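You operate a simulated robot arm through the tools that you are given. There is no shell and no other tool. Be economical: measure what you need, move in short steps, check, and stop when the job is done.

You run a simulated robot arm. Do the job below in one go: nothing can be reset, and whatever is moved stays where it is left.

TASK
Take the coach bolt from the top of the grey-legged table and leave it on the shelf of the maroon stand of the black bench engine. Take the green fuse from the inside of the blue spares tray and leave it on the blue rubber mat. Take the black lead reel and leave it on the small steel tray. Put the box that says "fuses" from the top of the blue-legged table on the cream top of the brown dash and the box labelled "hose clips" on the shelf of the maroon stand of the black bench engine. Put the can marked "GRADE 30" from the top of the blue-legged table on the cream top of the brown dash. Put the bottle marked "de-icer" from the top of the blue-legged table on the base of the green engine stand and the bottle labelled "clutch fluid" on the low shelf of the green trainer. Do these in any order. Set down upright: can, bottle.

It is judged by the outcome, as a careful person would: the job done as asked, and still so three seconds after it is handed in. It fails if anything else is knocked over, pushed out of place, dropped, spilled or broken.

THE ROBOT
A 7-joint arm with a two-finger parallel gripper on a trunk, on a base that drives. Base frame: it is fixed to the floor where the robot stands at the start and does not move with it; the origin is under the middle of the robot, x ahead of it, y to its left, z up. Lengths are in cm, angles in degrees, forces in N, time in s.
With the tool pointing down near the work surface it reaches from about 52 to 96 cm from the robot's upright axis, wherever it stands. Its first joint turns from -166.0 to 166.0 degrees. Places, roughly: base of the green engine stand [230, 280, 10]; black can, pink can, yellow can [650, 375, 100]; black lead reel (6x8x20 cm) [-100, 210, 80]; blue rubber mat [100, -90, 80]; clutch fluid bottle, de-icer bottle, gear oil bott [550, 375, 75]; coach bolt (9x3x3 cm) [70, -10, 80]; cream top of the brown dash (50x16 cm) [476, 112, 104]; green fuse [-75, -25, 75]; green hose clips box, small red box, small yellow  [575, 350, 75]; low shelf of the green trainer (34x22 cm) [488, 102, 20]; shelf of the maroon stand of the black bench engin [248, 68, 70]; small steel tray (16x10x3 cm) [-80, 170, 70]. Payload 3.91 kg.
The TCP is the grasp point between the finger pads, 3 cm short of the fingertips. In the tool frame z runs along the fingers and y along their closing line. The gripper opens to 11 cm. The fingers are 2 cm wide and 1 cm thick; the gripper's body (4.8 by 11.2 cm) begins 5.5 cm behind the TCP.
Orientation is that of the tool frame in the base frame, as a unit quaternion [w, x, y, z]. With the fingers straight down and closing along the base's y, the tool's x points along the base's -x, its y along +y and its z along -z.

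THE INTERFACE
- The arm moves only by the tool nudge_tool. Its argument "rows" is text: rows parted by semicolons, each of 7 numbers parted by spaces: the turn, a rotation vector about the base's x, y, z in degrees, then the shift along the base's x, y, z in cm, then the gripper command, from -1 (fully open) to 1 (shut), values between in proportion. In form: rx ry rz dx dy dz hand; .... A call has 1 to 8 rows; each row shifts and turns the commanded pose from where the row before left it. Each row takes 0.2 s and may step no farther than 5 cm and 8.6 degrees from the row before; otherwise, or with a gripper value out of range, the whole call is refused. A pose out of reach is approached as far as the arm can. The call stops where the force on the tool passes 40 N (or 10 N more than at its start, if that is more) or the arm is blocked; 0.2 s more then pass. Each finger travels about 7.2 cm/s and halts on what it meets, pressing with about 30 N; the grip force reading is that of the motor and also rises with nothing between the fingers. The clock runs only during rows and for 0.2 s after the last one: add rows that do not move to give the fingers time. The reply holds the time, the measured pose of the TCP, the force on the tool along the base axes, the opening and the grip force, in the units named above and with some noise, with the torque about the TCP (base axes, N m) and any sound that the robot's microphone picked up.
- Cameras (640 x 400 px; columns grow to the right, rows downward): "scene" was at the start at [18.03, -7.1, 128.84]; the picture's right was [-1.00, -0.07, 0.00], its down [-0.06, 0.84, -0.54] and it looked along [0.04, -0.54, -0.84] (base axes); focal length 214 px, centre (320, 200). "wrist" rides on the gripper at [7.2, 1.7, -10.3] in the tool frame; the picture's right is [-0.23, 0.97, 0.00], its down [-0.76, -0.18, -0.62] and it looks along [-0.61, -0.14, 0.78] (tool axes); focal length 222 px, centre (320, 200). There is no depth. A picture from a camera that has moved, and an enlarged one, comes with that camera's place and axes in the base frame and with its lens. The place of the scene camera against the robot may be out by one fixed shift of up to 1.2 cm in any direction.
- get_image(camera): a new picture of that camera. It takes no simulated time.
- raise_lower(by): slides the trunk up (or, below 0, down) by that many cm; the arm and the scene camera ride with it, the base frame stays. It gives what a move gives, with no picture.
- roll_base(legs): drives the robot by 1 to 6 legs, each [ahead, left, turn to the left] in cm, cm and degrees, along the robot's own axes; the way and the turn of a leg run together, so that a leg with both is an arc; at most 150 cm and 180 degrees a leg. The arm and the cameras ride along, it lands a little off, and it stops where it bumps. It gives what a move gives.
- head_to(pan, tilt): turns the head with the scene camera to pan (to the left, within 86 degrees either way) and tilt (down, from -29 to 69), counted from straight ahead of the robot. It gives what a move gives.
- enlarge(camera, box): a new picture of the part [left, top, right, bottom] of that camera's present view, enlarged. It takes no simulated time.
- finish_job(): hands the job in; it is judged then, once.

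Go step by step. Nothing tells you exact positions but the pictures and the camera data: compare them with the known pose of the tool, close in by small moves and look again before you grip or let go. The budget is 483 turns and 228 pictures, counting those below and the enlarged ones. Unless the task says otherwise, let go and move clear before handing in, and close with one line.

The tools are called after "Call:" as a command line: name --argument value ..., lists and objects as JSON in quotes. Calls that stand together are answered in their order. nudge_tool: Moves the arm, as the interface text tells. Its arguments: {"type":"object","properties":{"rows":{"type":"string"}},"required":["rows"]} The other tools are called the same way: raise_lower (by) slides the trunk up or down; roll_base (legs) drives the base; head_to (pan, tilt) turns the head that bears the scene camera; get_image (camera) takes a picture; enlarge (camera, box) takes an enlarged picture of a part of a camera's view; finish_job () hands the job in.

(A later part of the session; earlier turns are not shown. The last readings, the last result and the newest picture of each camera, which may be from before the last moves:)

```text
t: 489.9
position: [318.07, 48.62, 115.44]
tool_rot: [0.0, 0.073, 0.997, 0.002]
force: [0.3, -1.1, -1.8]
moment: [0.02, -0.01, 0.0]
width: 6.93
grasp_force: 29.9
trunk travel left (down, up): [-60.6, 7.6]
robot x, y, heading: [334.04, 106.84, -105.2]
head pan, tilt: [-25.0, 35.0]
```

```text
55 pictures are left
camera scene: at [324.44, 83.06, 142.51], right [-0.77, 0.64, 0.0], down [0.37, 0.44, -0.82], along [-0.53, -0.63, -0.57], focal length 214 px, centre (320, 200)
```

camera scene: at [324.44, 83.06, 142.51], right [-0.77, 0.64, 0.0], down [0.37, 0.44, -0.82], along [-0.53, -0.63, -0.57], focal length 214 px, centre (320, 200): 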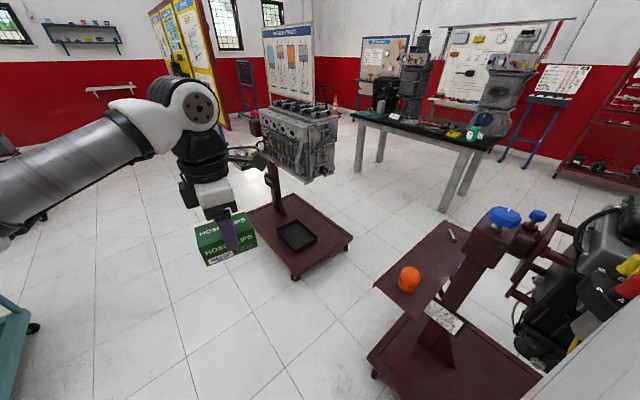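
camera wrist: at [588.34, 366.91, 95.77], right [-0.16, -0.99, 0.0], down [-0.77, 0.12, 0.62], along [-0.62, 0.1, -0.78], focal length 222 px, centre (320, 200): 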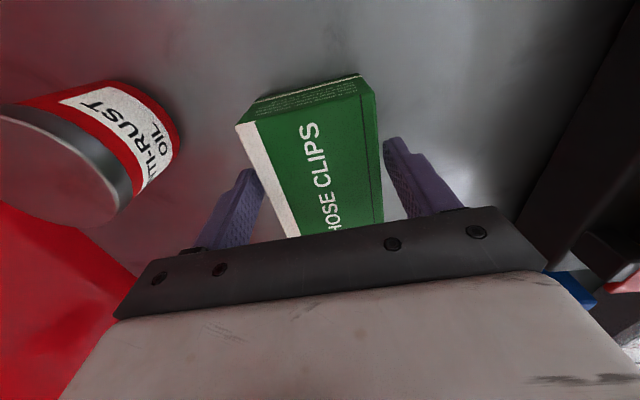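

The stand is where it was (bolt and orange item match). I turn to face the shelf.

Call:
roll_base --legs '[[4.3, -4.5, 0], [0, 0, -40]]'

Call:
head_to --pan 0 --tilt 40

Call:
get_image --camera "scene"

```text
t: 492.9
position: [279.41, 69.23, 115.43]
tool_rot: [0.002, 0.409, 0.913, 0.001]
force: [0.1, -0.8, -2.3]
moment: [-0.01, -0.03, -0.01]
width: 6.97
grasp_force: 30.1
trunk travel left (down, up): [-60.6, 7.6]
robot x, y, heading: [328.43, 103.07, -144.7]
head pan, tilt: [-25.0, 35.0]
```

```text
t: 493.7
position: [279.34, 69.22, 115.42]
tool_rot: [0.002, 0.408, 0.913, 0.001]
force: [0.3, 0.1, -1.9]
moment: [0.04, 0.02, -0.02]
width: 6.96
grasp_force: 29.6
trunk travel left (down, up): [-60.6, 7.6]
robot x, y, heading: [328.67, 103.75, -144.8]
head pan, tilt: [0.0, 40.0]
```

```text
54 pictures are left
camera scene: at [308.2, 88.6, 141.76], right [-0.58, 0.82, 0.0], down [0.53, 0.37, -0.77], along [-0.63, -0.44, -0.64], focal length 214 px, centre (320, 200)
```

scene: 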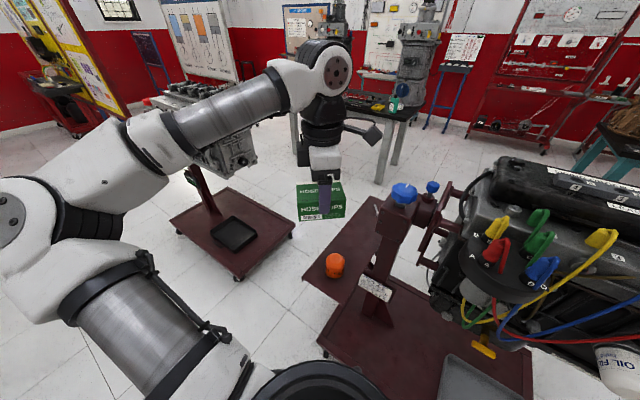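

Call:
nudge_tool --rows "0 0 -8 -3 -0.2 0 1; 0 0 -8 -3 -0.2 0 1; 0 0 -8 -3 -0.2 0 1; 0 0 -8 -3 -0.2 0 1; 0 0 -8 -3 -0.2 0 1; 0 0 -8 -3 -0.3 0 1; 0 0 -8 -3 -0.3 0 1"

Call:
nudge_tool --rows "0 0 -8 -3 -0.2 0 1; 0 0 -8 -3 -0.2 0 1; 0 0 -8 -2.5 -0.2 0 1; 0 0 -8 -1.5 0 0 1; 0 0 -8 0 0 0 1; 0 0 -8 0 0 0 1; 0 0 -8 0 0 0 1"

Call:
get_image --camera "scene"

Call:
get_image --camera "wrist"

```text
t: 495.3
position: [258.24, 67.7, 115.44]
tool_rot: [0.002, 0.789, 0.614, -0.001]
force: [-0.5, 0.3, -2.7]
moment: [-0.01, 0.0, 0.01]
width: 6.94
grasp_force: 29.5
trunk travel left (down, up): [-60.6, 7.6]
robot x, y, heading: [328.57, 103.35, -144.8]
head pan, tilt: [0.0, 40.0]
```

```text
t: 496.9
position: [248.27, 66.97, 115.39]
tool_rot: [0.002, 0.985, 0.171, -0.001]
force: [-0.3, -0.9, -1.5]
moment: [0.02, 0.03, -0.01]
width: 6.97
grasp_force: 30.0
trunk travel left (down, up): [-60.6, 7.6]
robot x, y, heading: [328.71, 103.33, -145.2]
head pan, tilt: [0.0, 40.0]
```

```text
53 pictures are left
camera scene: at [308.2, 88.59, 141.76], right [-0.58, 0.82, 0.0], down [0.53, 0.37, -0.77], along [-0.63, -0.44, -0.64], focal length 214 px, centre (320, 200)
```

scene: 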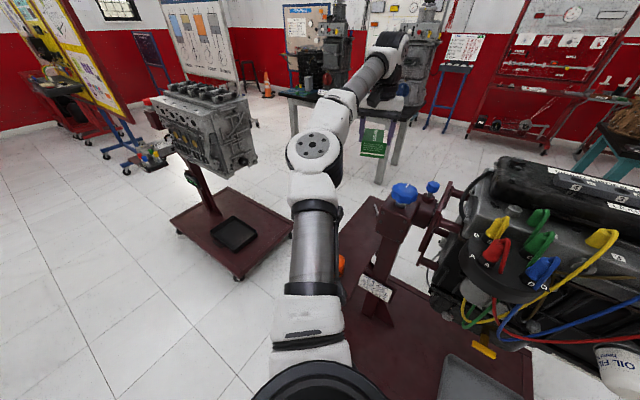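

```text
52 pictures are left
camera wrist: at [255.75, 68.01, 125.75], right [0.11, -0.99, 0.0], down [-0.78, -0.09, 0.62], along [-0.62, -0.07, -0.78], focal length 222 px, centre (320, 200)
```

wrist: 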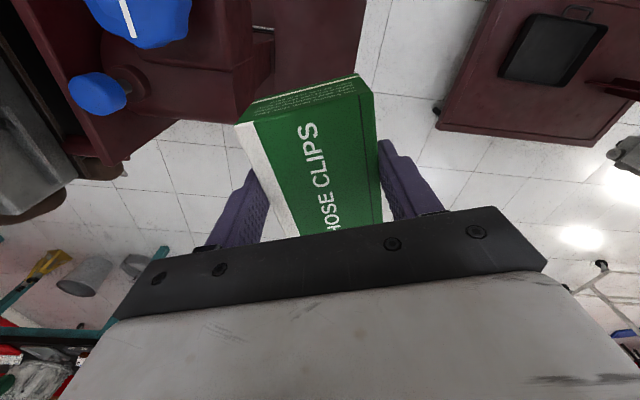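

Call:
nudge_tool --rows "0 0 0 0 -0.8 -4.5 1; 0 0 0 0 0 -4.5 1; 0 0 0 0 0 -4.5 1; 0 0 0 0 0 -4.5 1; 0 0 0 0 0 -4.5 1; 0 0 0 0 0 -4.5 1"

Call:
get_image --camera "wrist"

Call:
get_image --camera "scene"

```text
t: 498.3
position: [248.26, 66.21, 88.41]
tool_rot: [0.002, 0.985, 0.172, -0.001]
force: [-0.5, -1.0, -1.7]
moment: [-0.02, -0.02, -0.02]
width: 6.94
grasp_force: 30.1
trunk travel left (down, up): [-60.6, 7.6]
robot x, y, heading: [328.22, 103.17, -144.7]
head pan, tilt: [0.0, 40.0]
```

```text
51 pictures are left
camera wrist: at [255.8, 67.21, 98.69], right [0.12, -0.99, 0.0], down [-0.78, -0.09, 0.62], along [-0.62, -0.08, -0.78], focal length 222 px, centre (320, 200)
```

wrist: 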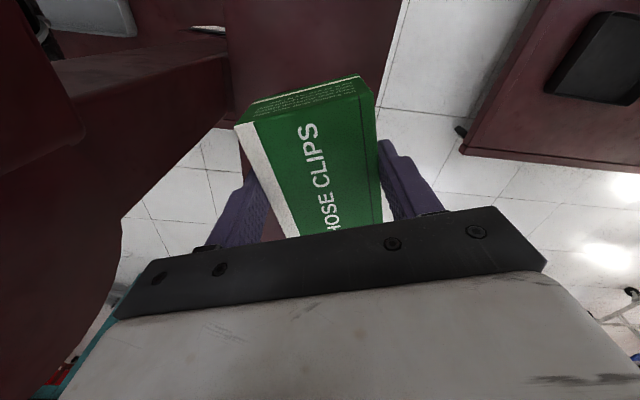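

```text
50 pictures are left
camera scene: at [308.15, 88.56, 141.75], right [-0.58, 0.82, 0.0], down [0.53, 0.37, -0.77], along [-0.63, -0.44, -0.64], focal length 214 px, centre (320, 200)
```

scene: 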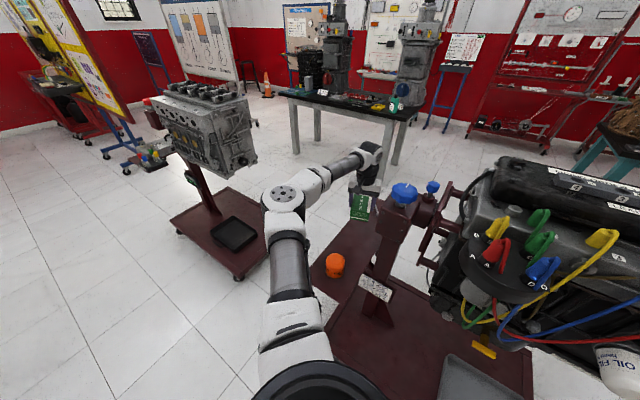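

Call:
nudge_tool --rows "0 0 0 0 0.6 -4 1; 0 0 0 0 0 -4 1; 0 0 0 0 0 -2.5 1; 0 0 0 0 0 0 1"

Call:
enlarge --camera "scene" --box '[290, 150, 430, 290]'

```text
t: 499.3
position: [248.23, 66.81, 78.12]
tool_rot: [0.002, 0.985, 0.173, -0.002]
force: [-0.1, 0.4, -1.9]
moment: [0.01, -0.03, 0.01]
width: 6.95
grasp_force: 29.9
trunk travel left (down, up): [-60.6, 7.6]
robot x, y, heading: [328.39, 103.25, -144.6]
head pan, tilt: [0.0, 40.0]
```

```text
2.86 times, centred on (360, 220) of scene
camera zoom: at [308.21, 88.6, 141.76], right [-0.58, 0.82, 0.0], down [0.53, 0.37, -0.77], along [-0.63, -0.44, -0.64], focal length 613 px, centre (206, 143)
```

zoom: 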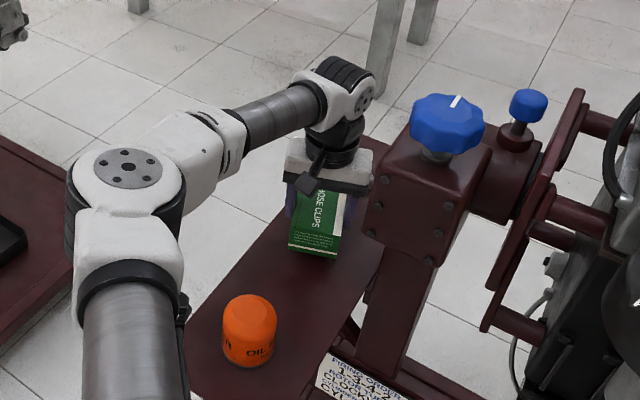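

Call:
nudge_tool --rows "0 0 0 0 0 -0.6 1; 0 0 0 0 0 -0.6 1; 0 0 0 0 0 -0.4 1; 0 0 0 0 0 0 1"

Call:
nudge_tool --rows "0 0 0 0 0 -0.5 1; 0 0 0 0 0 0 1"

Call:
nudge_tool --rows "0 0 0 0 0 -0.5 1; 0 0 0 0 0 0 1"

```text
t: 500.3
position: [248.25, 66.78, 76.37]
tool_rot: [0.003, 0.985, 0.172, -0.001]
force: [0.6, -0.2, -1.5]
moment: [0.03, -0.01, 0.0]
width: 6.93
grasp_force: 29.9
trunk travel left (down, up): [-60.6, 7.6]
robot x, y, heading: [328.42, 103.13, -144.8]
head pan, tilt: [0.0, 40.0]
```

```text
t: 500.9
position: [248.3, 66.79, 75.97]
tool_rot: [0.002, 0.985, 0.173, -0.001]
force: [0.2, 0.4, -2.2]
moment: [0.01, -0.04, -0.01]
width: 6.99
grasp_force: 30.2
trunk travel left (down, up): [-60.6, 7.6]
robot x, y, heading: [328.49, 103.34, -144.9]
head pan, tilt: [0.0, 40.0]
```

```text
t: 501.5
position: [248.33, 66.88, 75.42]
tool_rot: [0.002, 0.985, 0.172, -0.001]
force: [-1.0, -0.1, 4.8]
moment: [-0.14, -0.36, 0.0]
width: 6.95
grasp_force: 29.6
trunk travel left (down, up): [-60.6, 7.6]
robot x, y, heading: [328.26, 103.56, -144.6]
head pan, tilt: [0.0, 40.0]
```

Contact. Release and rise.

Call:
nudge_tool --rows "0 0 0 0 0 -0.1 1; 0 0 0 0 0 0 0; 0 0 0 0 0 0 -0.45; 0 0 0 0 0 0 -0.45; 0 0 0 0 0 3 -0.45; 0 0 0 0 0 4.5 -0.45; 0 0 0 0 0 4.5 -0.45; 0 0 0 0 0 4.5 -0.45"

Call:
enlarge --camera "scene" --box '[290, 150, 430, 290]'

```text
t: 503.3
position: [248.55, 66.81, 91.91]
tool_rot: [0.001, 0.985, 0.172, -0.001]
force: [-0.3, -0.7, -0.6]
moment: [0.01, 0.0, 0.0]
width: 8.0
grasp_force: 0.2
trunk travel left (down, up): [-60.6, 7.6]
robot x, y, heading: [328.15, 103.33, -144.7]
head pan, tilt: [0.0, 40.0]
```

```text
2.86 times, centred on (360, 220) of scene
camera zoom: at [308.26, 88.63, 141.77], right [-0.58, 0.82, 0.0], down [0.53, 0.37, -0.77], along [-0.63, -0.44, -0.64], focal length 613 px, centre (206, 143)
```

zoom: 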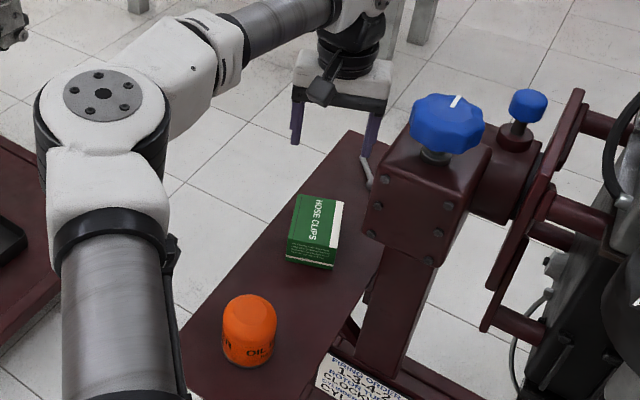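

Hose clips box is on the shelf beside the bolt. I rise, retract, and drive back north-east to fetch the de-icer.

Call:
nudge_tool --rows "0 0 0 0 0 4.5 -0.45; 0 0 0 0 0 4.5 -0.45; 0 0 0 0 0 4.5 -0.45; 0 0 0 0 0 4.5 -0.45; 0 0 0 0 0 4.5 -0.45; 0 0 6 4.5 0.3 0 -0.8; 0 0 6 4.5 0.3 0 -1; 0 0 6 4.5 0.3 0 -1"

Call:
nudge_tool --rows "0 0 6 4.5 0 0 -1; 0 0 6 4.5 0 0 -1; 0 0 6 4.5 0 0 -1; 0 0 6 3 0 0 -1; 0 0 8 0 0 0 -1; 0 0 8 0 0 0 -1"

```text
t: 505.1
position: [261.95, 67.7, 114.31]
tool_rot: [0.002, 0.946, 0.325, -0.001]
force: [0.1, -0.7, 0.0]
moment: [0.0, 0.03, 0.0]
width: 10.99
grasp_force: 0.0
trunk travel left (down, up): [-60.6, 7.6]
robot x, y, heading: [328.61, 103.38, -144.7]
head pan, tilt: [0.0, 40.0]
```

```text
t: 506.5
position: [278.4, 67.8, 114.26]
tool_rot: [0.002, 0.778, 0.629, 0.0]
force: [0.0, -0.2, 0.0]
moment: [0.02, -0.02, -0.02]
width: 10.98
grasp_force: 0.0
trunk travel left (down, up): [-60.6, 7.6]
robot x, y, heading: [328.4, 103.65, -144.8]
head pan, tilt: [0.0, 40.0]
```

Call:
roll_base --legs '[[0, 0, 40], [-4.3, 4.5, 0], [-104, -28, 0], [0, 0, 135]]'

```text
t: 520.3
position: [385.71, 244.92, 114.21]
tool_rot: [0.001, -0.593, 0.805, 0.003]
force: [-0.1, 0.2, 0.1]
moment: [-0.01, 0.02, -0.02]
width: 11.01
grasp_force: 0.0
trunk travel left (down, up): [-60.6, 7.6]
robot x, y, heading: [332.69, 213.79, 30.0]
head pan, tilt: [0.0, 40.0]
```

Call:
roll_base --legs '[[90, -1.5, 0], [87, -1.5, 0], [0, 0, 30]]'

Call:
head_to --pan 0 --tilt 40

Call:
get_image --camera "scene"

Call:
get_image --camera "wrist"

```text
t: 530.8
position: [517.65, 353.02, 114.28]
tool_rot: [0.001, 0.78, -0.626, -0.002]
force: [0.5, -1.2, 0.1]
moment: [0.02, 0.0, -0.02]
width: 11.01
grasp_force: 0.1
trunk travel left (down, up): [-60.6, 7.6]
robot x, y, heading: [486.92, 299.64, 59.9]
head pan, tilt: [0.0, 40.0]
```

```text
t: 531.4
position: [517.68, 353.05, 114.31]
tool_rot: [0.0, 0.779, -0.627, -0.003]
force: [0.1, 0.7, -0.9]
moment: [0.0, -0.01, 0.03]
width: 11.01
grasp_force: 0.1
trunk travel left (down, up): [-60.6, 7.6]
robot x, y, heading: [487.21, 299.83, 59.6]
head pan, tilt: [0.0, 40.0]
```

```text
47 pictures are left
camera scene: at [500.25, 321.65, 141.76], right [0.86, -0.5, 0.0], down [-0.32, -0.56, -0.77], along [0.39, 0.66, -0.64], focal length 214 px, centre (320, 200)
```

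scene: 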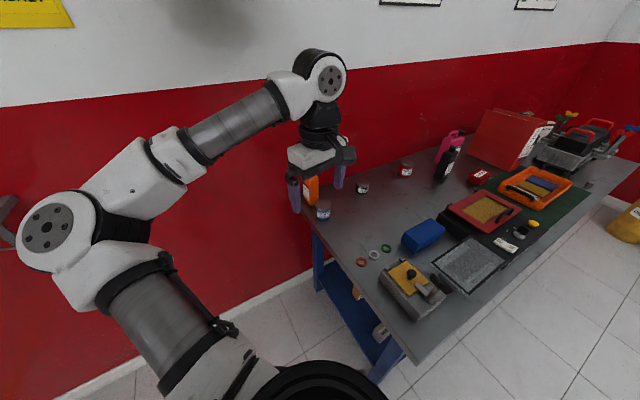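

```text
46 pictures are left
camera wrist: at [517.59, 345.67, 124.55], right [-1.0, 0.01, 0.0], down [0.01, 0.78, 0.62], along [0.0, 0.62, -0.78], focal length 222 px, centre (320, 200)
```

wrist: 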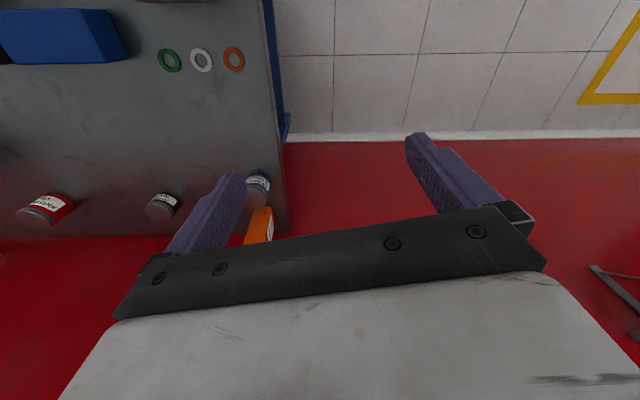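

Call:
nudge_tool --rows "0 0 -2 2.5 4 -0.5 -1; 0 0 -2 2.5 4 -0.5 -1; 0 0 -2 2.5 4 -0.5 -1; 0 0 -2 2 4 -0.5 -1"

Call:
get_image --camera "wrist"

Call:
enlarge --camera "scene" --box '[260, 100, 400, 240]'

```text
t: 532.4
position: [527.16, 369.18, 112.28]
tool_rot: [0.001, 0.734, -0.679, -0.002]
force: [-0.1, -0.2, 0.3]
moment: [-0.04, 0.0, -0.03]
width: 11.02
grasp_force: 0.1
trunk travel left (down, up): [-60.6, 7.6]
robot x, y, heading: [486.9, 299.78, 60.1]
head pan, tilt: [0.0, 40.0]
```

```text
45 pictures are left
camera wrist: at [526.07, 361.89, 122.5], right [-0.99, 0.15, 0.01], down [0.12, 0.77, 0.62], along [0.09, 0.62, -0.78], focal length 222 px, centre (320, 200)
```

wrist: 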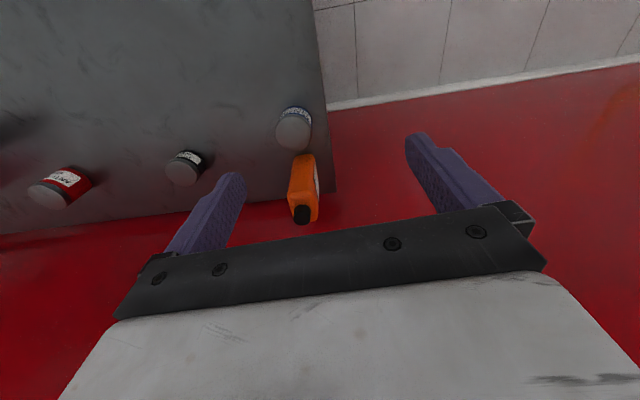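

```text
2.86 times, centred on (330, 170) of scene
camera zoom: at [500.29, 321.68, 141.75], right [0.86, -0.5, 0.0], down [-0.32, -0.56, -0.77], along [0.39, 0.66, -0.64], focal length 613 px, centre (291, 286)
```

zoom: 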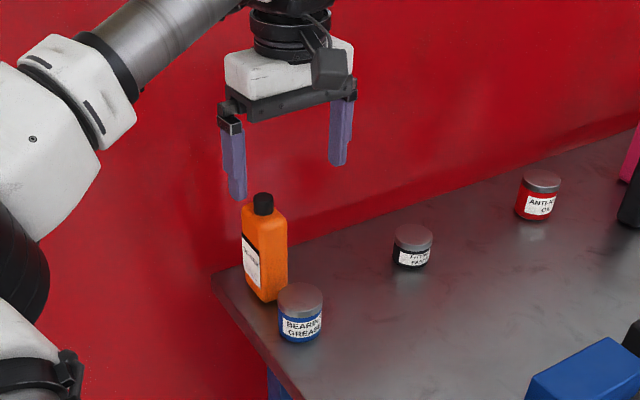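

Call:
nudge_tool --rows "0 0 0 1.2 4.5 -1 -0.6; 0 0 0 1.2 4.5 -1 -0.6; 0 0 0 1.2 3 -1 -0.6; 0 0 0 1.2 1.4 -3 -0.6"

Call:
get_image --camera "wrist"

Call:
enlarge --camera "scene" --box '[260, 100, 400, 240]'

```text
t: 533.4
position: [532.01, 382.34, 106.28]
tool_rot: [0.0, 0.734, -0.679, -0.004]
force: [-0.5, -0.1, -0.2]
moment: [0.01, 0.0, 0.0]
width: 8.8
grasp_force: 0.0
trunk travel left (down, up): [-60.6, 7.6]
robot x, y, heading: [487.13, 299.82, 59.9]
head pan, tilt: [0.0, 40.0]
```

```text
43 pictures are left
camera wrist: at [530.97, 375.08, 116.45], right [-0.99, 0.15, 0.01], down [0.12, 0.77, 0.63], along [0.09, 0.62, -0.78], focal length 222 px, centre (320, 200)
```

wrist: 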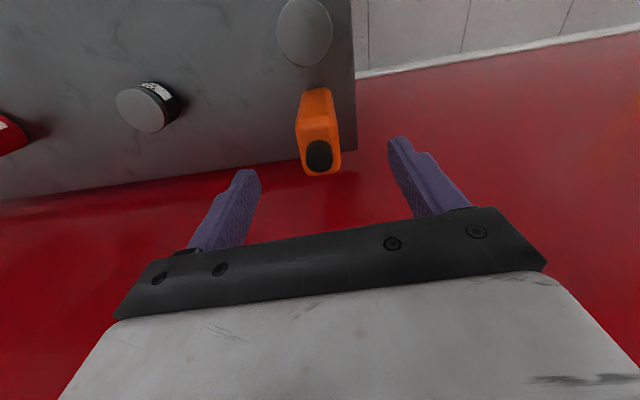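

```text
2.86 times, centred on (330, 170) of scene
camera zoom: at [500.43, 321.61, 141.75], right [0.86, -0.5, 0.0], down [-0.32, -0.56, -0.77], along [0.38, 0.66, -0.64], focal length 613 px, centre (291, 286)
```

zoom: 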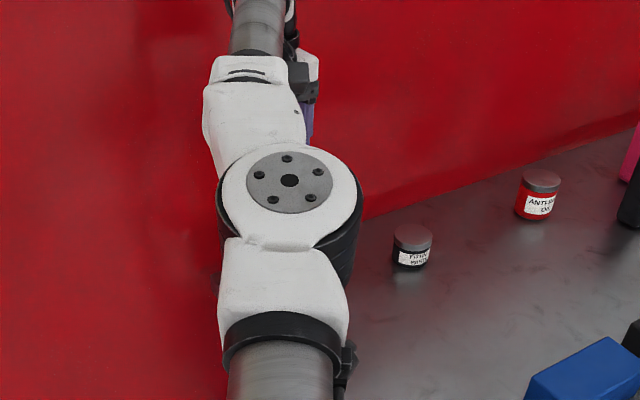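

Call:
nudge_tool --rows "0 0 0 0.4 2 -3 -0.6; 0 0 0 0 0 -3 -0.6; 0 0 0 0 0 0 -0.6"

Call:
get_image --camera "wrist"

```text
t: 534.2
position: [531.98, 383.37, 101.33]
tool_rot: [0.001, 0.734, -0.68, -0.003]
force: [-0.4, -0.4, 0.3]
moment: [0.03, 0.01, 0.02]
width: 8.79
grasp_force: 0.0
out of reach, approached as far as the arm can: row 1, 2
trunk travel left (down, up): [-60.6, 7.6]
robot x, y, heading: [487.02, 299.74, 59.6]
head pan, tilt: [0.0, 40.0]
```

```text
41 pictures are left
camera wrist: at [530.89, 376.0, 111.59], right [-0.99, 0.15, 0.01], down [0.12, 0.77, 0.62], along [0.09, 0.62, -0.78], focal length 222 px, centre (320, 200)
```

wrist: 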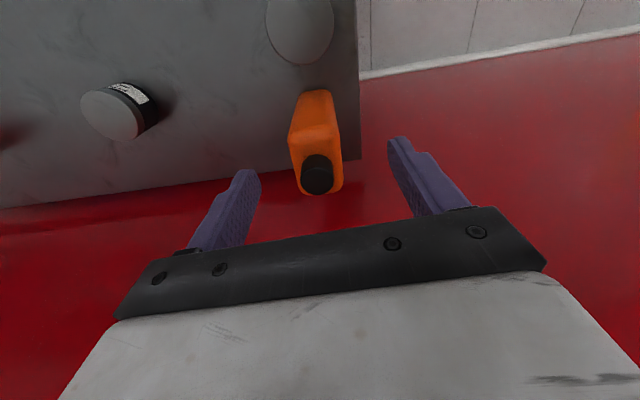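

Call:
nudge_tool --rows "0 0 0 0 -2 3 -0.6; 0 0 0 0 -3 1 -0.6"

Call:
roll_base --legs '[[5.5, 3, 0]]'

Call:
get_image --camera "wrist"

```text
t: 534.8
position: [533.72, 381.22, 106.31]
tool_rot: [0.001, 0.734, -0.679, -0.002]
force: [-0.2, 0.8, 0.4]
moment: [0.01, -0.01, -0.02]
width: 8.79
grasp_force: 0.1
out of reach, approached as far as the arm can: row 1, 2
trunk travel left (down, up): [-60.6, 7.6]
robot x, y, heading: [486.91, 299.75, 59.6]
head pan, tilt: [0.0, 40.0]
```

```text
t: 535.7
position: [533.69, 387.52, 106.1]
tool_rot: [0.001, 0.734, -0.679, -0.002]
force: [0.6, -0.3, -0.5]
moment: [-0.01, -0.01, 0.01]
width: 8.81
grasp_force: 0.1
trunk travel left (down, up): [-60.6, 7.6]
robot x, y, heading: [487.34, 306.36, 59.7]
head pan, tilt: [0.0, 40.0]
```

```text
40 pictures are left
camera wrist: at [532.69, 380.29, 116.4], right [-0.99, 0.15, 0.0], down [0.12, 0.77, 0.62], along [0.09, 0.62, -0.78], focal length 222 px, centre (320, 200)
```

wrist: 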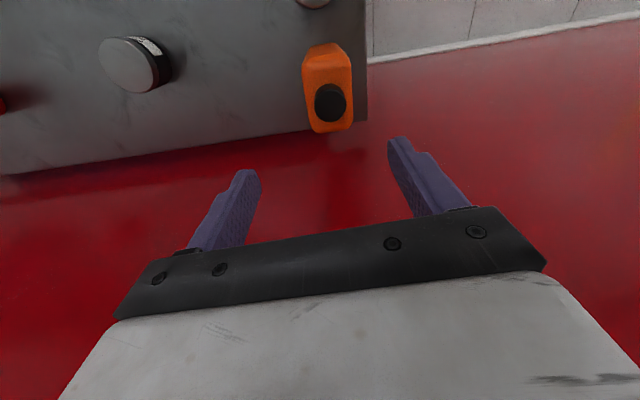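

Call:
nudge_tool --rows "0 0 0 -1.2 -1.5 -3 -0.6; 0 0 0 0 0 -4 -0.6; 0 0 0 0 0 0 -0.6"

Call:
get_image --camera "wrist"

```text
t: 536.5
position: [534.22, 388.72, 99.84]
tool_rot: [0.001, 0.734, -0.679, -0.002]
force: [-0.1, 1.3, -0.3]
moment: [-0.01, -0.01, -0.01]
width: 8.83
grasp_force: 0.0
out of reach, approached as far as the arm can: row 1, 2
trunk travel left (down, up): [-60.6, 7.6]
robot x, y, heading: [487.11, 306.03, 59.8]
head pan, tilt: [0.0, 40.0]
```

```text
39 pictures are left
camera wrist: at [533.05, 381.48, 110.11], right [-0.99, 0.15, 0.0], down [0.12, 0.77, 0.62], along [0.09, 0.62, -0.78], focal length 222 px, centre (320, 200)
```

wrist: 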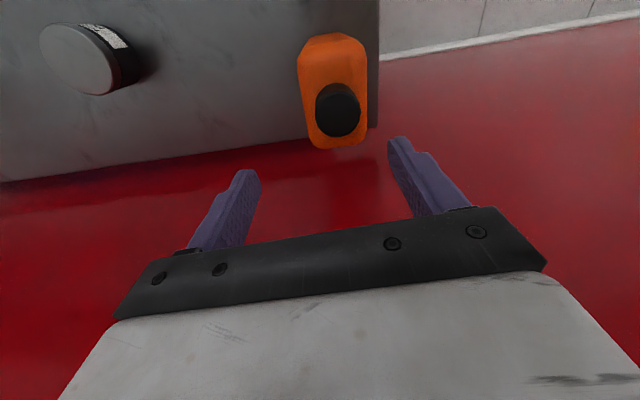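

The arm is stuck at a limit; I pull the hand back up and toward the robot to free it.

Call:
nudge_tool --rows "0 0 0 0 0 4 -0.6; 0 0 0 -2 -3.5 1 -0.6; 0 0 0 -2 -3.5 0 -0.6; 0 0 0 -2 -3.5 0 -0.6; 0 0 0 -2 -3.5 0 -0.6"

Call:
get_image --camera "scene"

```text
t: 537.7
position: [525.8, 374.26, 104.61]
tool_rot: [0.001, 0.735, -0.678, -0.002]
force: [-0.2, 0.1, -0.3]
moment: [-0.02, 0.0, -0.01]
width: 8.8
grasp_force: 0.0
out of reach, approached as far as the arm can: row 1
trunk travel left (down, up): [-60.6, 7.6]
robot x, y, heading: [487.04, 305.79, 59.7]
head pan, tilt: [0.0, 40.0]
```

```text
38 pictures are left
camera scene: at [500.37, 327.89, 141.78], right [0.86, -0.5, 0.0], down [-0.32, -0.56, -0.77], along [0.39, 0.66, -0.64], focal length 214 px, centre (320, 200)
```

scene: 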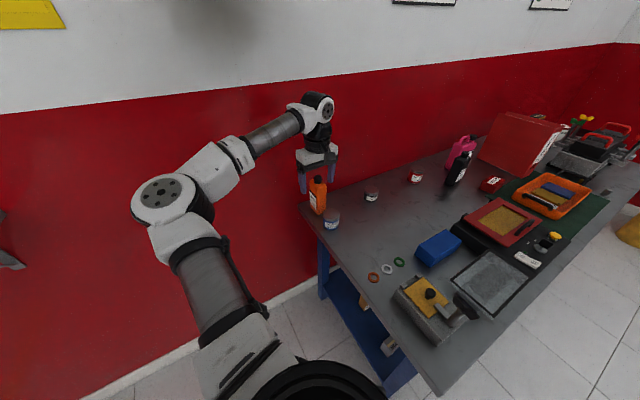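

Call:
roll_base --legs '[[7.4, 11.2, 0]]'

Call:
nudge_tool --rows "0 0 0 3.5 0 0 -0.6; 0 0 0 3.5 0 0 -0.6; 0 0 0 3 0 0 -0.6"

Call:
get_image --camera "wrist"

```text
t: 539.3
position: [520.03, 386.32, 104.74]
tool_rot: [0.0, 0.734, -0.679, -0.001]
force: [0.4, 0.0, -0.7]
moment: [-0.02, -0.03, 0.01]
width: 8.8
grasp_force: 0.1
trunk travel left (down, up): [-60.6, 7.6]
robot x, y, heading: [481.37, 318.14, 59.8]
head pan, tilt: [0.0, 40.0]
```

```text
t: 540.1
position: [530.03, 386.33, 104.78]
tool_rot: [0.001, 0.734, -0.679, -0.002]
force: [-0.4, -0.6, -0.6]
moment: [0.0, 0.02, 0.02]
width: 8.8
grasp_force: 0.1
trunk travel left (down, up): [-60.6, 7.6]
robot x, y, heading: [480.92, 317.69, 59.9]
head pan, tilt: [0.0, 40.0]
```

```text
37 pictures are left
camera wrist: at [528.97, 379.06, 115.01], right [-0.99, 0.15, 0.01], down [0.12, 0.77, 0.62], along [0.09, 0.62, -0.78], focal length 222 px, centre (320, 200)
```

wrist: 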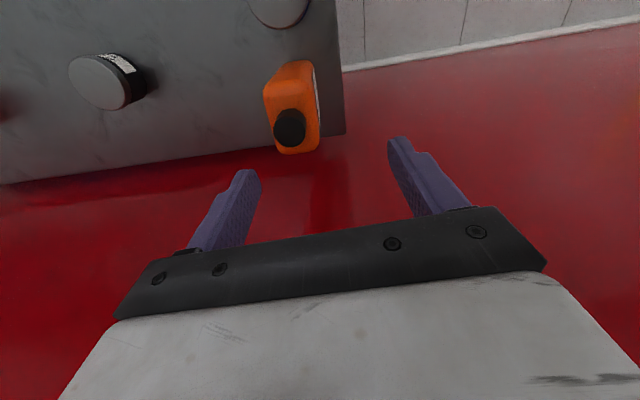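

Call:
nudge_tool --rows "0 0 0 2.7 -0.2 -2 -0.6; 0 0 0 0 0 -4 -0.6; 0 0 0 0 0 -2 -0.6"

Call:
get_image --camera "wrist"

```text
t: 540.9
position: [532.65, 386.09, 96.68]
tool_rot: [0.0, 0.734, -0.679, -0.002]
force: [-0.3, 0.8, -0.4]
moment: [0.01, -0.06, 0.02]
width: 8.78
grasp_force: 0.0
trunk travel left (down, up): [-60.6, 7.6]
robot x, y, heading: [481.34, 318.07, 59.8]
head pan, tilt: [0.0, 40.0]
```

```text
36 pictures are left
camera wrist: at [531.62, 378.83, 106.95], right [-0.99, 0.15, 0.0], down [0.12, 0.77, 0.62], along [0.09, 0.62, -0.78], focal length 222 px, centre (320, 200)
```

wrist: 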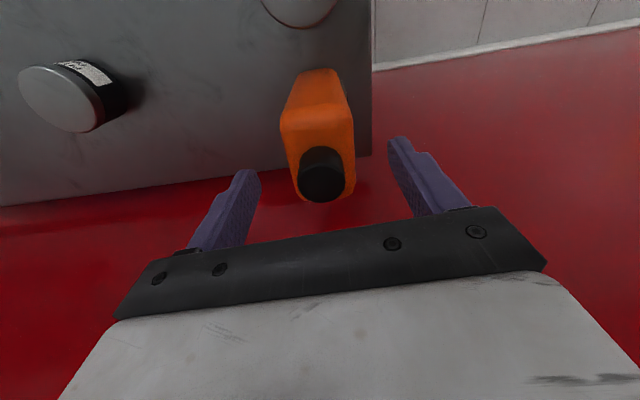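

Call:
nudge_tool --rows "0 0 0 0 0 -3 -0.6; 0 0 0 0 0 -2.9 -0.6; 0 0 0 0 0 0 0.3; 0 0 0 0 0 0 1; 0 0 0 0 0 0 1; 0 0 0 0 0 0 1"

Call:
get_image --camera "wrist"

```text
t: 542.3
position: [532.61, 386.14, 91.17]
tool_rot: [-0.002, 0.734, -0.679, -0.002]
force: [2.4, 8.8, 25.9]
moment: [-0.04, -0.19, -0.08]
width: 4.79
grasp_force: 30.1
trunk travel left (down, up): [-60.6, 7.6]
robot x, y, heading: [481.18, 317.73, 60.2]
head pan, tilt: [0.0, 40.0]
```

```text
35 pictures are left
camera wrist: at [531.47, 378.8, 101.45], right [-0.99, 0.15, 0.0], down [0.12, 0.77, 0.63], along [0.09, 0.62, -0.78], focal length 222 px, centre (320, 200)
```

wrist: 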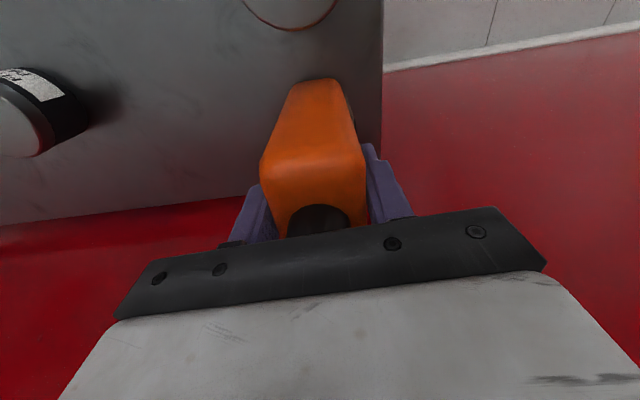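

Call:
nudge_tool --rows "0 0 0 0 0 2 1; 0 0 0 0 0 4 1; 0 0 0 0 0 4 1; 0 0 0 0 0 4 1; 0 0 0 0 0 2 1; 0 0 0 -2 -3.5 0 1; 0 0 0 -2 -3.5 0 1; 0 0 0 -2 -3.5 0 1"

Call:
get_image --camera "scene"

```text
t: 544.1
position: [526.57, 375.52, 106.74]
tool_rot: [0.0, 0.734, -0.679, -0.002]
force: [-0.3, -0.5, -4.1]
moment: [-0.01, 0.02, -0.03]
width: 4.69
grasp_force: 29.9
trunk travel left (down, up): [-60.6, 7.6]
robot x, y, heading: [481.02, 317.97, 59.6]
head pan, tilt: [0.0, 40.0]
```

```text
34 pictures are left
camera scene: at [494.49, 339.89, 141.77], right [0.86, -0.5, 0.0], down [-0.32, -0.56, -0.77], along [0.39, 0.66, -0.64], focal length 214 px, centre (320, 200)
```

scene: 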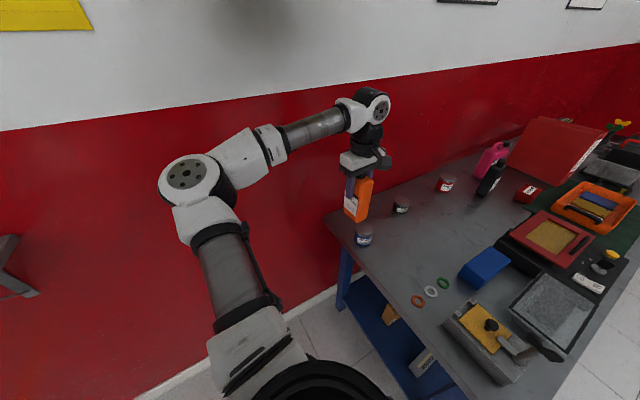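

De-icer held. I back away from table and wall, then turn toward the green engine stand.

Call:
roll_base --legs '[[-62, 11.5, 0], [0, 0, 149]]'

Call:
head_to --pan -20 --tilt 25

Call:
get_image --camera "scene"

```text
t: 553.9
position: [371.28, 244.71, 106.83]
tool_rot: [0.002, 0.852, 0.523, 0.0]
force: [0.9, 0.1, -4.6]
moment: [0.02, -0.02, 0.04]
width: 4.64
grasp_force: 29.6
trunk travel left (down, up): [-60.6, 7.6]
robot x, y, heading: [440.0, 270.67, -151.3]
head pan, tilt: [0.0, 40.0]
```

```text
t: 554.7
position: [371.25, 244.76, 106.67]
tool_rot: [0.003, 0.852, 0.524, 0.0]
force: [0.7, 0.5, -3.9]
moment: [0.02, -0.01, 0.0]
width: 4.64
grasp_force: 29.5
trunk travel left (down, up): [-60.6, 7.6]
robot x, y, heading: [440.32, 270.32, -151.3]
head pan, tilt: [-20.0, 25.0]
```

```text
33 pictures are left
camera scene: at [416.52, 260.63, 144.08], right [-0.15, 0.99, 0.0], down [0.42, 0.06, -0.91], along [-0.9, -0.13, -0.42], focal length 214 px, centre (320, 200)
```

scene: 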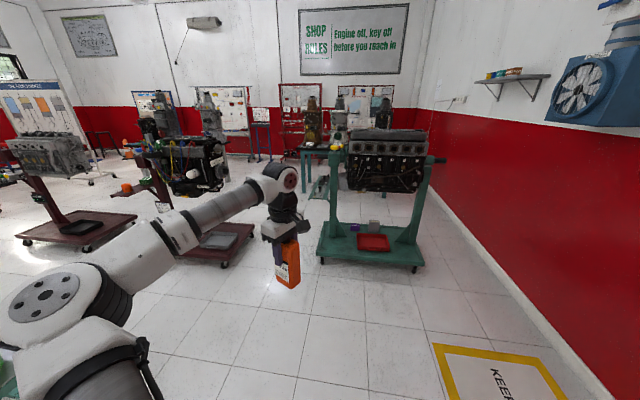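

Call:
roll_base --legs '[[48, -83, 0]]'

Call:
nudge_tool --rows "0 0 4 0 -4.5 0 1; 0 0 4 0 -4.5 0 1; 0 0 4 0 -4.5 0 1; 0 0 4 0 -4.5 0 1; 0 0 4 0.3 -4.5 0 1; 0 0 4 0.3 -4.5 0 1; 0 0 3 0.3 -4.5 0 1"

Call:
raise_lower --by -35

Call:
head_to --pan -10 --tilt 35

Call:
get_image --camera "scene"

```text
t: 561.6
position: [289.41, 294.91, 106.73]
tool_rot: [0.002, 0.853, 0.522, 0.001]
force: [1.1, -0.1, -4.6]
moment: [0.0, -0.02, 0.01]
width: 4.65
grasp_force: 30.0
trunk travel left (down, up): [-60.6, 7.6]
robot x, y, heading: [358.35, 319.97, -151.6]
head pan, tilt: [-20.0, 25.0]
```

```text
t: 563.2
position: [290.27, 263.45, 106.71]
tool_rot: [0.001, 0.708, 0.707, 0.003]
force: [0.7, 0.3, -3.9]
moment: [-0.01, 0.03, -0.01]
width: 4.62
grasp_force: 30.1
trunk travel left (down, up): [-60.6, 7.6]
robot x, y, heading: [358.19, 320.36, -151.5]
head pan, tilt: [-20.0, 25.0]
```

```text
t: 566.6
position: [290.22, 263.54, 71.75]
tool_rot: [0.003, 0.708, 0.706, 0.001]
force: [0.6, 0.9, -5.1]
moment: [-0.03, 0.0, 0.02]
width: 4.62
grasp_force: 30.0
trunk travel left (down, up): [-25.6, 42.6]
robot x, y, heading: [358.39, 320.04, -151.7]
head pan, tilt: [-20.0, 25.0]
```

```text
t: 567.3
position: [290.28, 263.63, 71.8]
tool_rot: [0.002, 0.708, 0.706, 0.001]
force: [1.0, 0.4, -4.5]
moment: [-0.02, -0.01, 0.0]
width: 4.61
grasp_force: 29.7
trunk travel left (down, up): [-25.6, 42.6]
robot x, y, heading: [358.18, 320.05, -151.5]
head pan, tilt: [-10.0, 35.0]
```

```text
32 pictures are left
camera scene: at [335.48, 309.31, 107.51], right [-0.31, 0.95, 0.0], down [0.54, 0.18, -0.82], along [-0.78, -0.26, -0.57], focal length 214 px, centre (320, 200)
```

scene: 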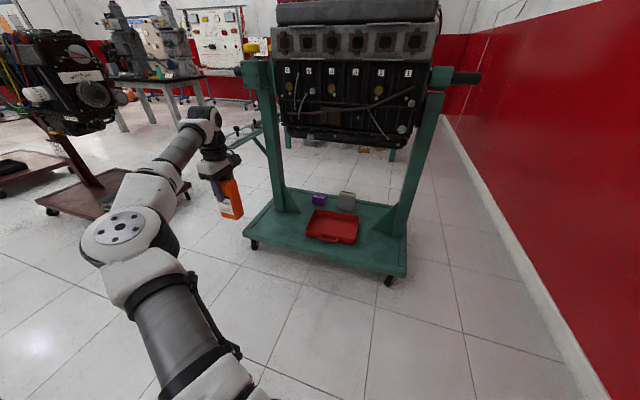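

Call:
raise_lower --by -15

Call:
nudge_tool --rows "0 0 0 0 0 -4.5 1; 0 0 0 0 0 -4.5 1; 0 0 0 0 0 -4.5 1; 0 0 0 0 0 -4.5 1; 0 0 0 0 0 -4.5 1; 0 0 0 0 0 -4.5 1"

Call:
get_image --camera "scene"

```text
t: 569.0
position: [290.2, 263.62, 56.6]
tool_rot: [0.003, 0.708, 0.706, 0.002]
force: [0.2, 0.6, -4.2]
moment: [0.0, 0.0, -0.02]
width: 4.61
grasp_force: 29.9
trunk travel left (down, up): [-10.6, 57.6]
robot x, y, heading: [358.48, 320.09, -151.7]
head pan, tilt: [-10.0, 35.0]
```

```text
t: 570.5
position: [290.3, 263.58, 29.69]
tool_rot: [0.003, 0.707, 0.707, 0.001]
force: [-0.2, -0.3, -3.1]
moment: [0.01, 0.0, -0.02]
width: 4.61
grasp_force: 29.9
trunk travel left (down, up): [-10.6, 57.6]
robot x, y, heading: [358.11, 320.05, -151.7]
head pan, tilt: [-10.0, 35.0]
```

```text
31 pictures are left
camera scene: at [335.5, 309.32, 92.52], right [-0.31, 0.95, 0.0], down [0.54, 0.18, -0.82], along [-0.78, -0.26, -0.57], focal length 214 px, centre (320, 200)
```

scene: 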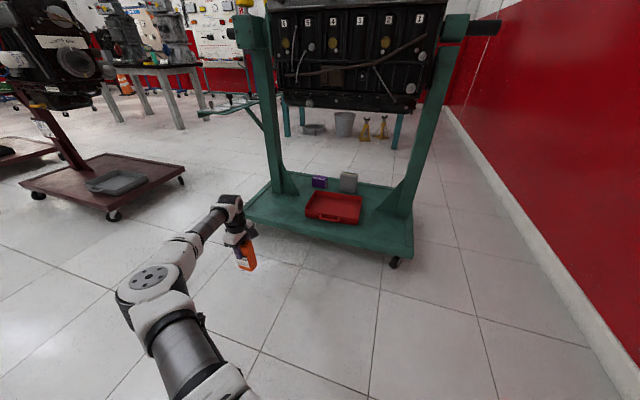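

Call:
roll_base --legs '[[40.8, -13, 0]]'

Call:
get_image --camera "scene"

Call:
get_image --camera "wrist"

```text
t: 573.1
position: [248.16, 255.78, 29.76]
tool_rot: [0.002, 0.709, 0.706, 0.002]
force: [0.5, 0.2, -4.2]
moment: [-0.02, -0.01, 0.01]
width: 4.59
grasp_force: 30.2
trunk travel left (down, up): [-10.6, 57.6]
robot x, y, heading: [316.57, 312.4, -151.6]
head pan, tilt: [-10.0, 35.0]
```

```text
30 pictures are left
camera scene: at [293.39, 301.46, 92.51], right [-0.31, 0.95, 0.0], down [0.55, 0.18, -0.82], along [-0.78, -0.26, -0.57], focal length 214 px, centre (320, 200)
```

scene: 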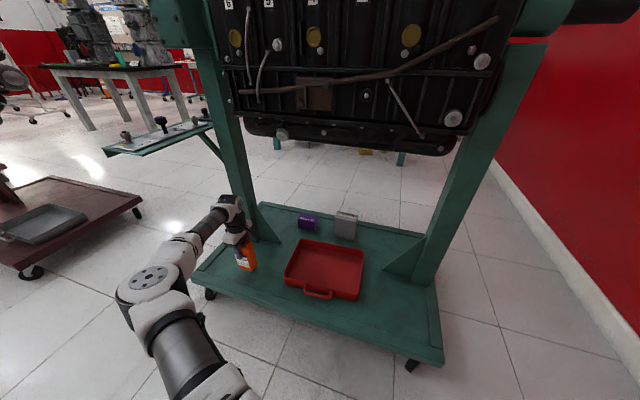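

```text
29 pictures are left
camera wrist: at [249.74, 263.2, 40.05], right [0.97, -0.23, 0.01], down [-0.18, -0.76, 0.62], along [-0.14, -0.61, -0.78], focal length 222 px, centre (320, 200)
```

wrist: 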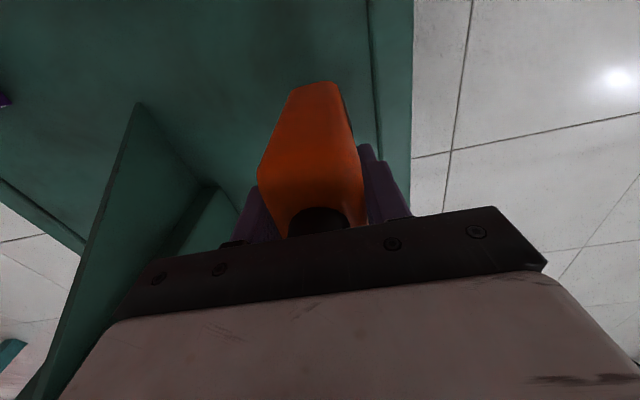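

Call:
nudge_tool --rows "0 0 0 0 0 -3.5 1; 0 0 0 0 0 -2.8 1; 0 0 0 0 0 0 1"

Call:
nudge_tool --rows "0 0 0 0 0 -0.7 1; 0 0 0 0 0 0 1"

Call:
nudge_tool --rows "0 0 0 0 0 -0.6 1; 0 0 0 0 0 0 1"

Call:
enlarge --camera "scene" --box '[180, 190, 320, 310]'

```text
t: 573.6
position: [247.85, 255.76, 25.68]
tool_rot: [0.002, 0.708, 0.706, -0.001]
force: [6.8, 5.9, 25.6]
moment: [-0.11, -0.45, 0.07]
width: 4.58
grasp_force: 29.6
trunk travel left (down, up): [-10.6, 57.6]
robot x, y, heading: [316.6, 312.44, -152.1]
head pan, tilt: [-10.0, 35.0]
stopped in row 2: the force on the tool passed its limit at 68 N (the readings are from after the stop); the commanded pose is now the measured one
```

```text
t: 574.0
position: [247.8, 255.55, 25.64]
tool_rot: [0.001, 0.708, 0.706, -0.002]
force: [5.0, 6.0, 21.3]
moment: [-0.13, -0.37, 0.07]
width: 4.61
grasp_force: 29.9
trunk travel left (down, up): [-10.6, 57.6]
robot x, y, heading: [316.49, 312.5, -151.9]
head pan, tilt: [-10.0, 35.0]
stopped in row 1: the force on the tool passed its limit at 47 N (the readings are from after the stop); the commanded pose is now the measured one
```

```text
t: 574.3
position: [247.78, 255.63, 25.75]
tool_rot: [0.001, 0.708, 0.706, -0.002]
force: [5.9, 5.5, 20.4]
moment: [-0.23, -0.39, 0.18]
width: 4.59
grasp_force: 30.2
trunk travel left (down, up): [-10.6, 57.6]
robot x, y, heading: [316.08, 312.41, -151.8]
head pan, tilt: [-10.0, 35.0]
stopped in row 1: the force on the tool passed its limit at 46 N (the readings are from after the stop); the commanded pose is now the measured one
```

```text
3.33 times, centred on (250, 250) of scene
camera zoom: at [293.54, 301.6, 92.56], right [-0.31, 0.95, 0.0], down [0.54, 0.18, -0.82], along [-0.78, -0.26, -0.57], focal length 715 px, centre (553, 33)
```

zoom: 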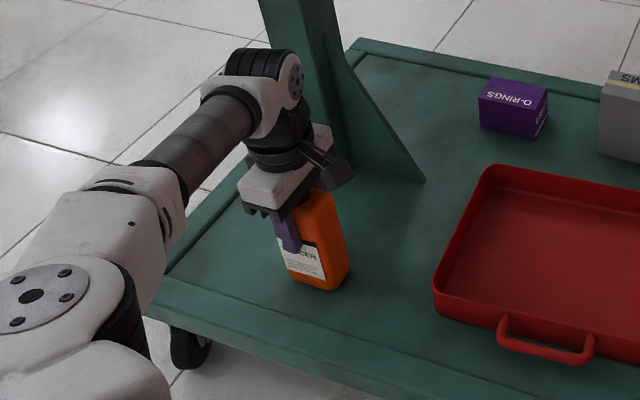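

The bottle is standing on the base. Release gently and rise.

Call:
nudge_tool --rows "0 0 0 0 0 0.2 1; 0 0 0 0 0 0 0; 0 0 0 0 0 0 -0.2; 0 0 0 0 0 0 -0.2; 0 0 0 0 0 2 -0.2; 0 0 0 0 0 3 -0.2; 0 0 0 0 0 4 -0.2; 0 0 0 0 0 3 -0.2"

Call:
enlarge --camera "scene" --box '[180, 190, 320, 310]'

```text
t: 576.1
position: [247.88, 255.73, 37.45]
tool_rot: [0.001, 0.708, 0.707, 0.001]
force: [-0.2, -0.5, 0.3]
moment: [0.01, 0.04, -0.01]
width: 6.61
grasp_force: 0.0
trunk travel left (down, up): [-10.6, 57.6]
robot x, y, heading: [316.5, 312.32, -151.6]
head pan, tilt: [-10.0, 35.0]
```

```text
3.33 times, centred on (250, 250) of scene
camera zoom: at [293.43, 301.5, 92.51], right [-0.31, 0.95, 0.0], down [0.55, 0.18, -0.82], along [-0.78, -0.26, -0.57], focal length 715 px, centre (553, 33)
```

zoom: 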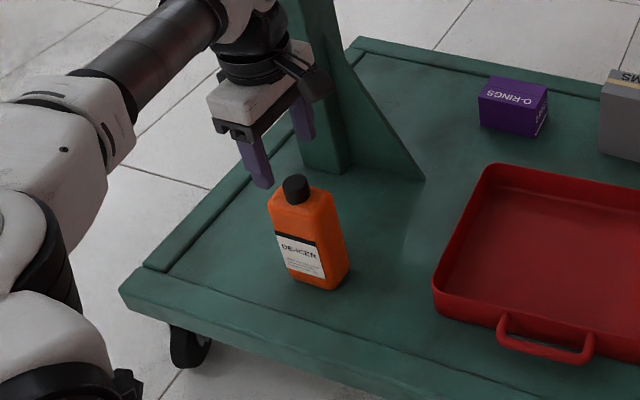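

Call:
nudge_tool --rows "0 0 0 0 0 4.5 -0.2; 0 0 0 0 0 0 -0.2"

Call:
roll_base --legs '[[-40.8, 13, 0]]'

Call:
raise_lower --by 40

Call:
nudge_tool --rows "0 0 0 0 0 5 -1; 0 0 0 0 0 5 -1; 0 0 0 0 0 5 -1; 0 0 0 0 0 5 -1; 0 0 0 3.5 2.5 0 -1; 0 0 0 3.5 2.5 0 -1; 0 0 0 3.5 2.5 0 -1; 0 0 0 3.5 2.5 0 -1"

```text
t: 576.7
position: [247.83, 255.69, 42.01]
tool_rot: [0.001, 0.708, 0.706, 0.0]
force: [0.3, -0.1, -0.2]
moment: [0.02, 0.0, -0.02]
width: 6.59
grasp_force: 0.1
trunk travel left (down, up): [-10.6, 57.6]
robot x, y, heading: [316.21, 312.59, -151.6]
head pan, tilt: [-10.0, 35.0]
```

```text
t: 579.4
position: [290.26, 263.56, 42.06]
tool_rot: [0.002, 0.708, 0.707, 0.0]
force: [0.1, -0.6, -0.5]
moment: [0.01, 0.0, 0.0]
width: 6.59
grasp_force: 0.1
trunk travel left (down, up): [-10.6, 57.6]
robot x, y, heading: [358.76, 320.16, -151.9]
head pan, tilt: [-10.0, 35.0]
```

```text
t: 583.2
position: [290.25, 263.69, 82.01]
tool_rot: [0.002, 0.708, 0.706, 0.0]
force: [0.0, 0.5, -0.8]
moment: [0.03, 0.0, 0.02]
width: 6.59
grasp_force: 0.2
trunk travel left (down, up): [-50.6, 17.6]
robot x, y, heading: [359.01, 320.42, -151.9]
head pan, tilt: [-10.0, 35.0]
```

```text
t: 585.0
position: [304.37, 273.63, 102.07]
tool_rot: [0.001, 0.707, 0.707, 0.0]
force: [0.4, -0.4, 0.2]
moment: [-0.03, 0.04, 0.01]
width: 11.02
grasp_force: 0.1
trunk travel left (down, up): [-50.6, 17.6]
robot x, y, heading: [358.68, 320.35, -151.9]
head pan, tilt: [-10.0, 35.0]
```

Call:
roll_base --legs '[[72, 105.6, 0], [0, 0, -57]]'

Call:
head_to --pan 29 --tilt 25

Call:
get_image --camera "scene"

```text
t: 596.1
position: [276.69, 213.4, 101.95]
tool_rot: [0.002, 0.959, 0.282, -0.001]
force: [0.1, 0.6, -0.4]
moment: [0.0, 0.01, 0.0]
width: 10.97
grasp_force: 0.1
trunk travel left (down, up): [-50.6, 17.6]
robot x, y, heading: [345.41, 193.48, 151.0]
head pan, tilt: [-10.0, 35.0]
```

```text
t: 597.2
position: [276.47, 213.39, 102.03]
tool_rot: [0.001, 0.959, 0.282, 0.0]
force: [-0.2, 0.1, -0.7]
moment: [-0.03, -0.03, 0.0]
width: 11.02
grasp_force: 0.1
trunk travel left (down, up): [-50.6, 17.6]
robot x, y, heading: [345.35, 193.21, 150.8]
head pan, tilt: [29.0, 25.0]
```

```text
26 pictures are left
camera scene: at [321.81, 201.21, 134.09], right [0.0, 1.0, 0.0], down [0.42, 0.0, -0.91], along [-0.91, 0.0, -0.42], focal length 214 px, centre (320, 200)
```

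scene: 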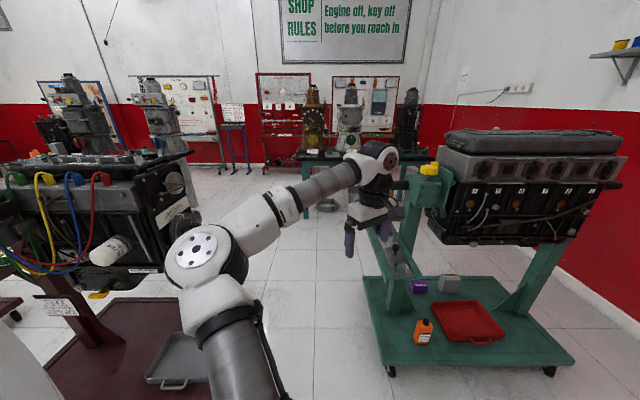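

Call:
roll_base --legs '[[87.5, 48, 0], [91, 50, 0]]'

Call:
head_to --pan 15 --tilt 25

Call:
get_image --camera "scene"

```text
t: 607.3
position: [73.99, 215.06, 101.9]
tool_rot: [0.002, 0.961, 0.278, -0.001]
force: [-0.3, -0.1, 0.0]
moment: [-0.02, 0.0, -0.01]
width: 11.01
grasp_force: 0.0
trunk travel left (down, up): [-50.6, 17.6]
robot x, y, heading: [142.55, 194.17, 150.5]
head pan, tilt: [29.0, 25.0]
```

```text
t: 608.0
position: [74.07, 215.29, 101.99]
tool_rot: [0.002, 0.961, 0.277, -0.001]
force: [0.3, 0.4, 0.4]
moment: [0.03, -0.02, 0.02]
width: 11.0
grasp_force: 0.0
trunk travel left (down, up): [-50.6, 17.6]
robot x, y, heading: [142.33, 194.25, 150.4]
head pan, tilt: [15.0, 25.0]
```

```text
25 pictures are left
camera scene: at [119.33, 204.67, 134.1], right [0.25, 0.97, 0.0], down [0.41, -0.11, -0.91], along [-0.88, 0.23, -0.42], focal length 214 px, centre (320, 200)
```

scene: 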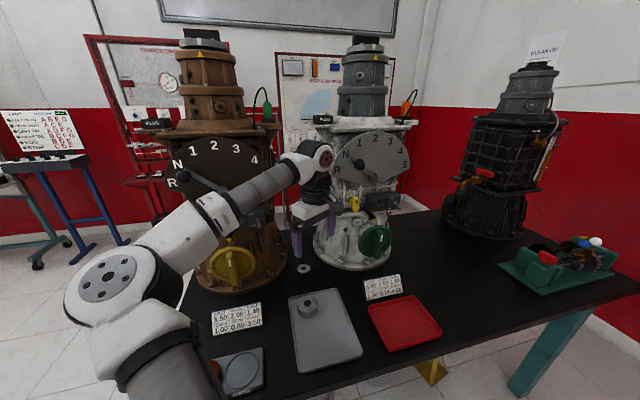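

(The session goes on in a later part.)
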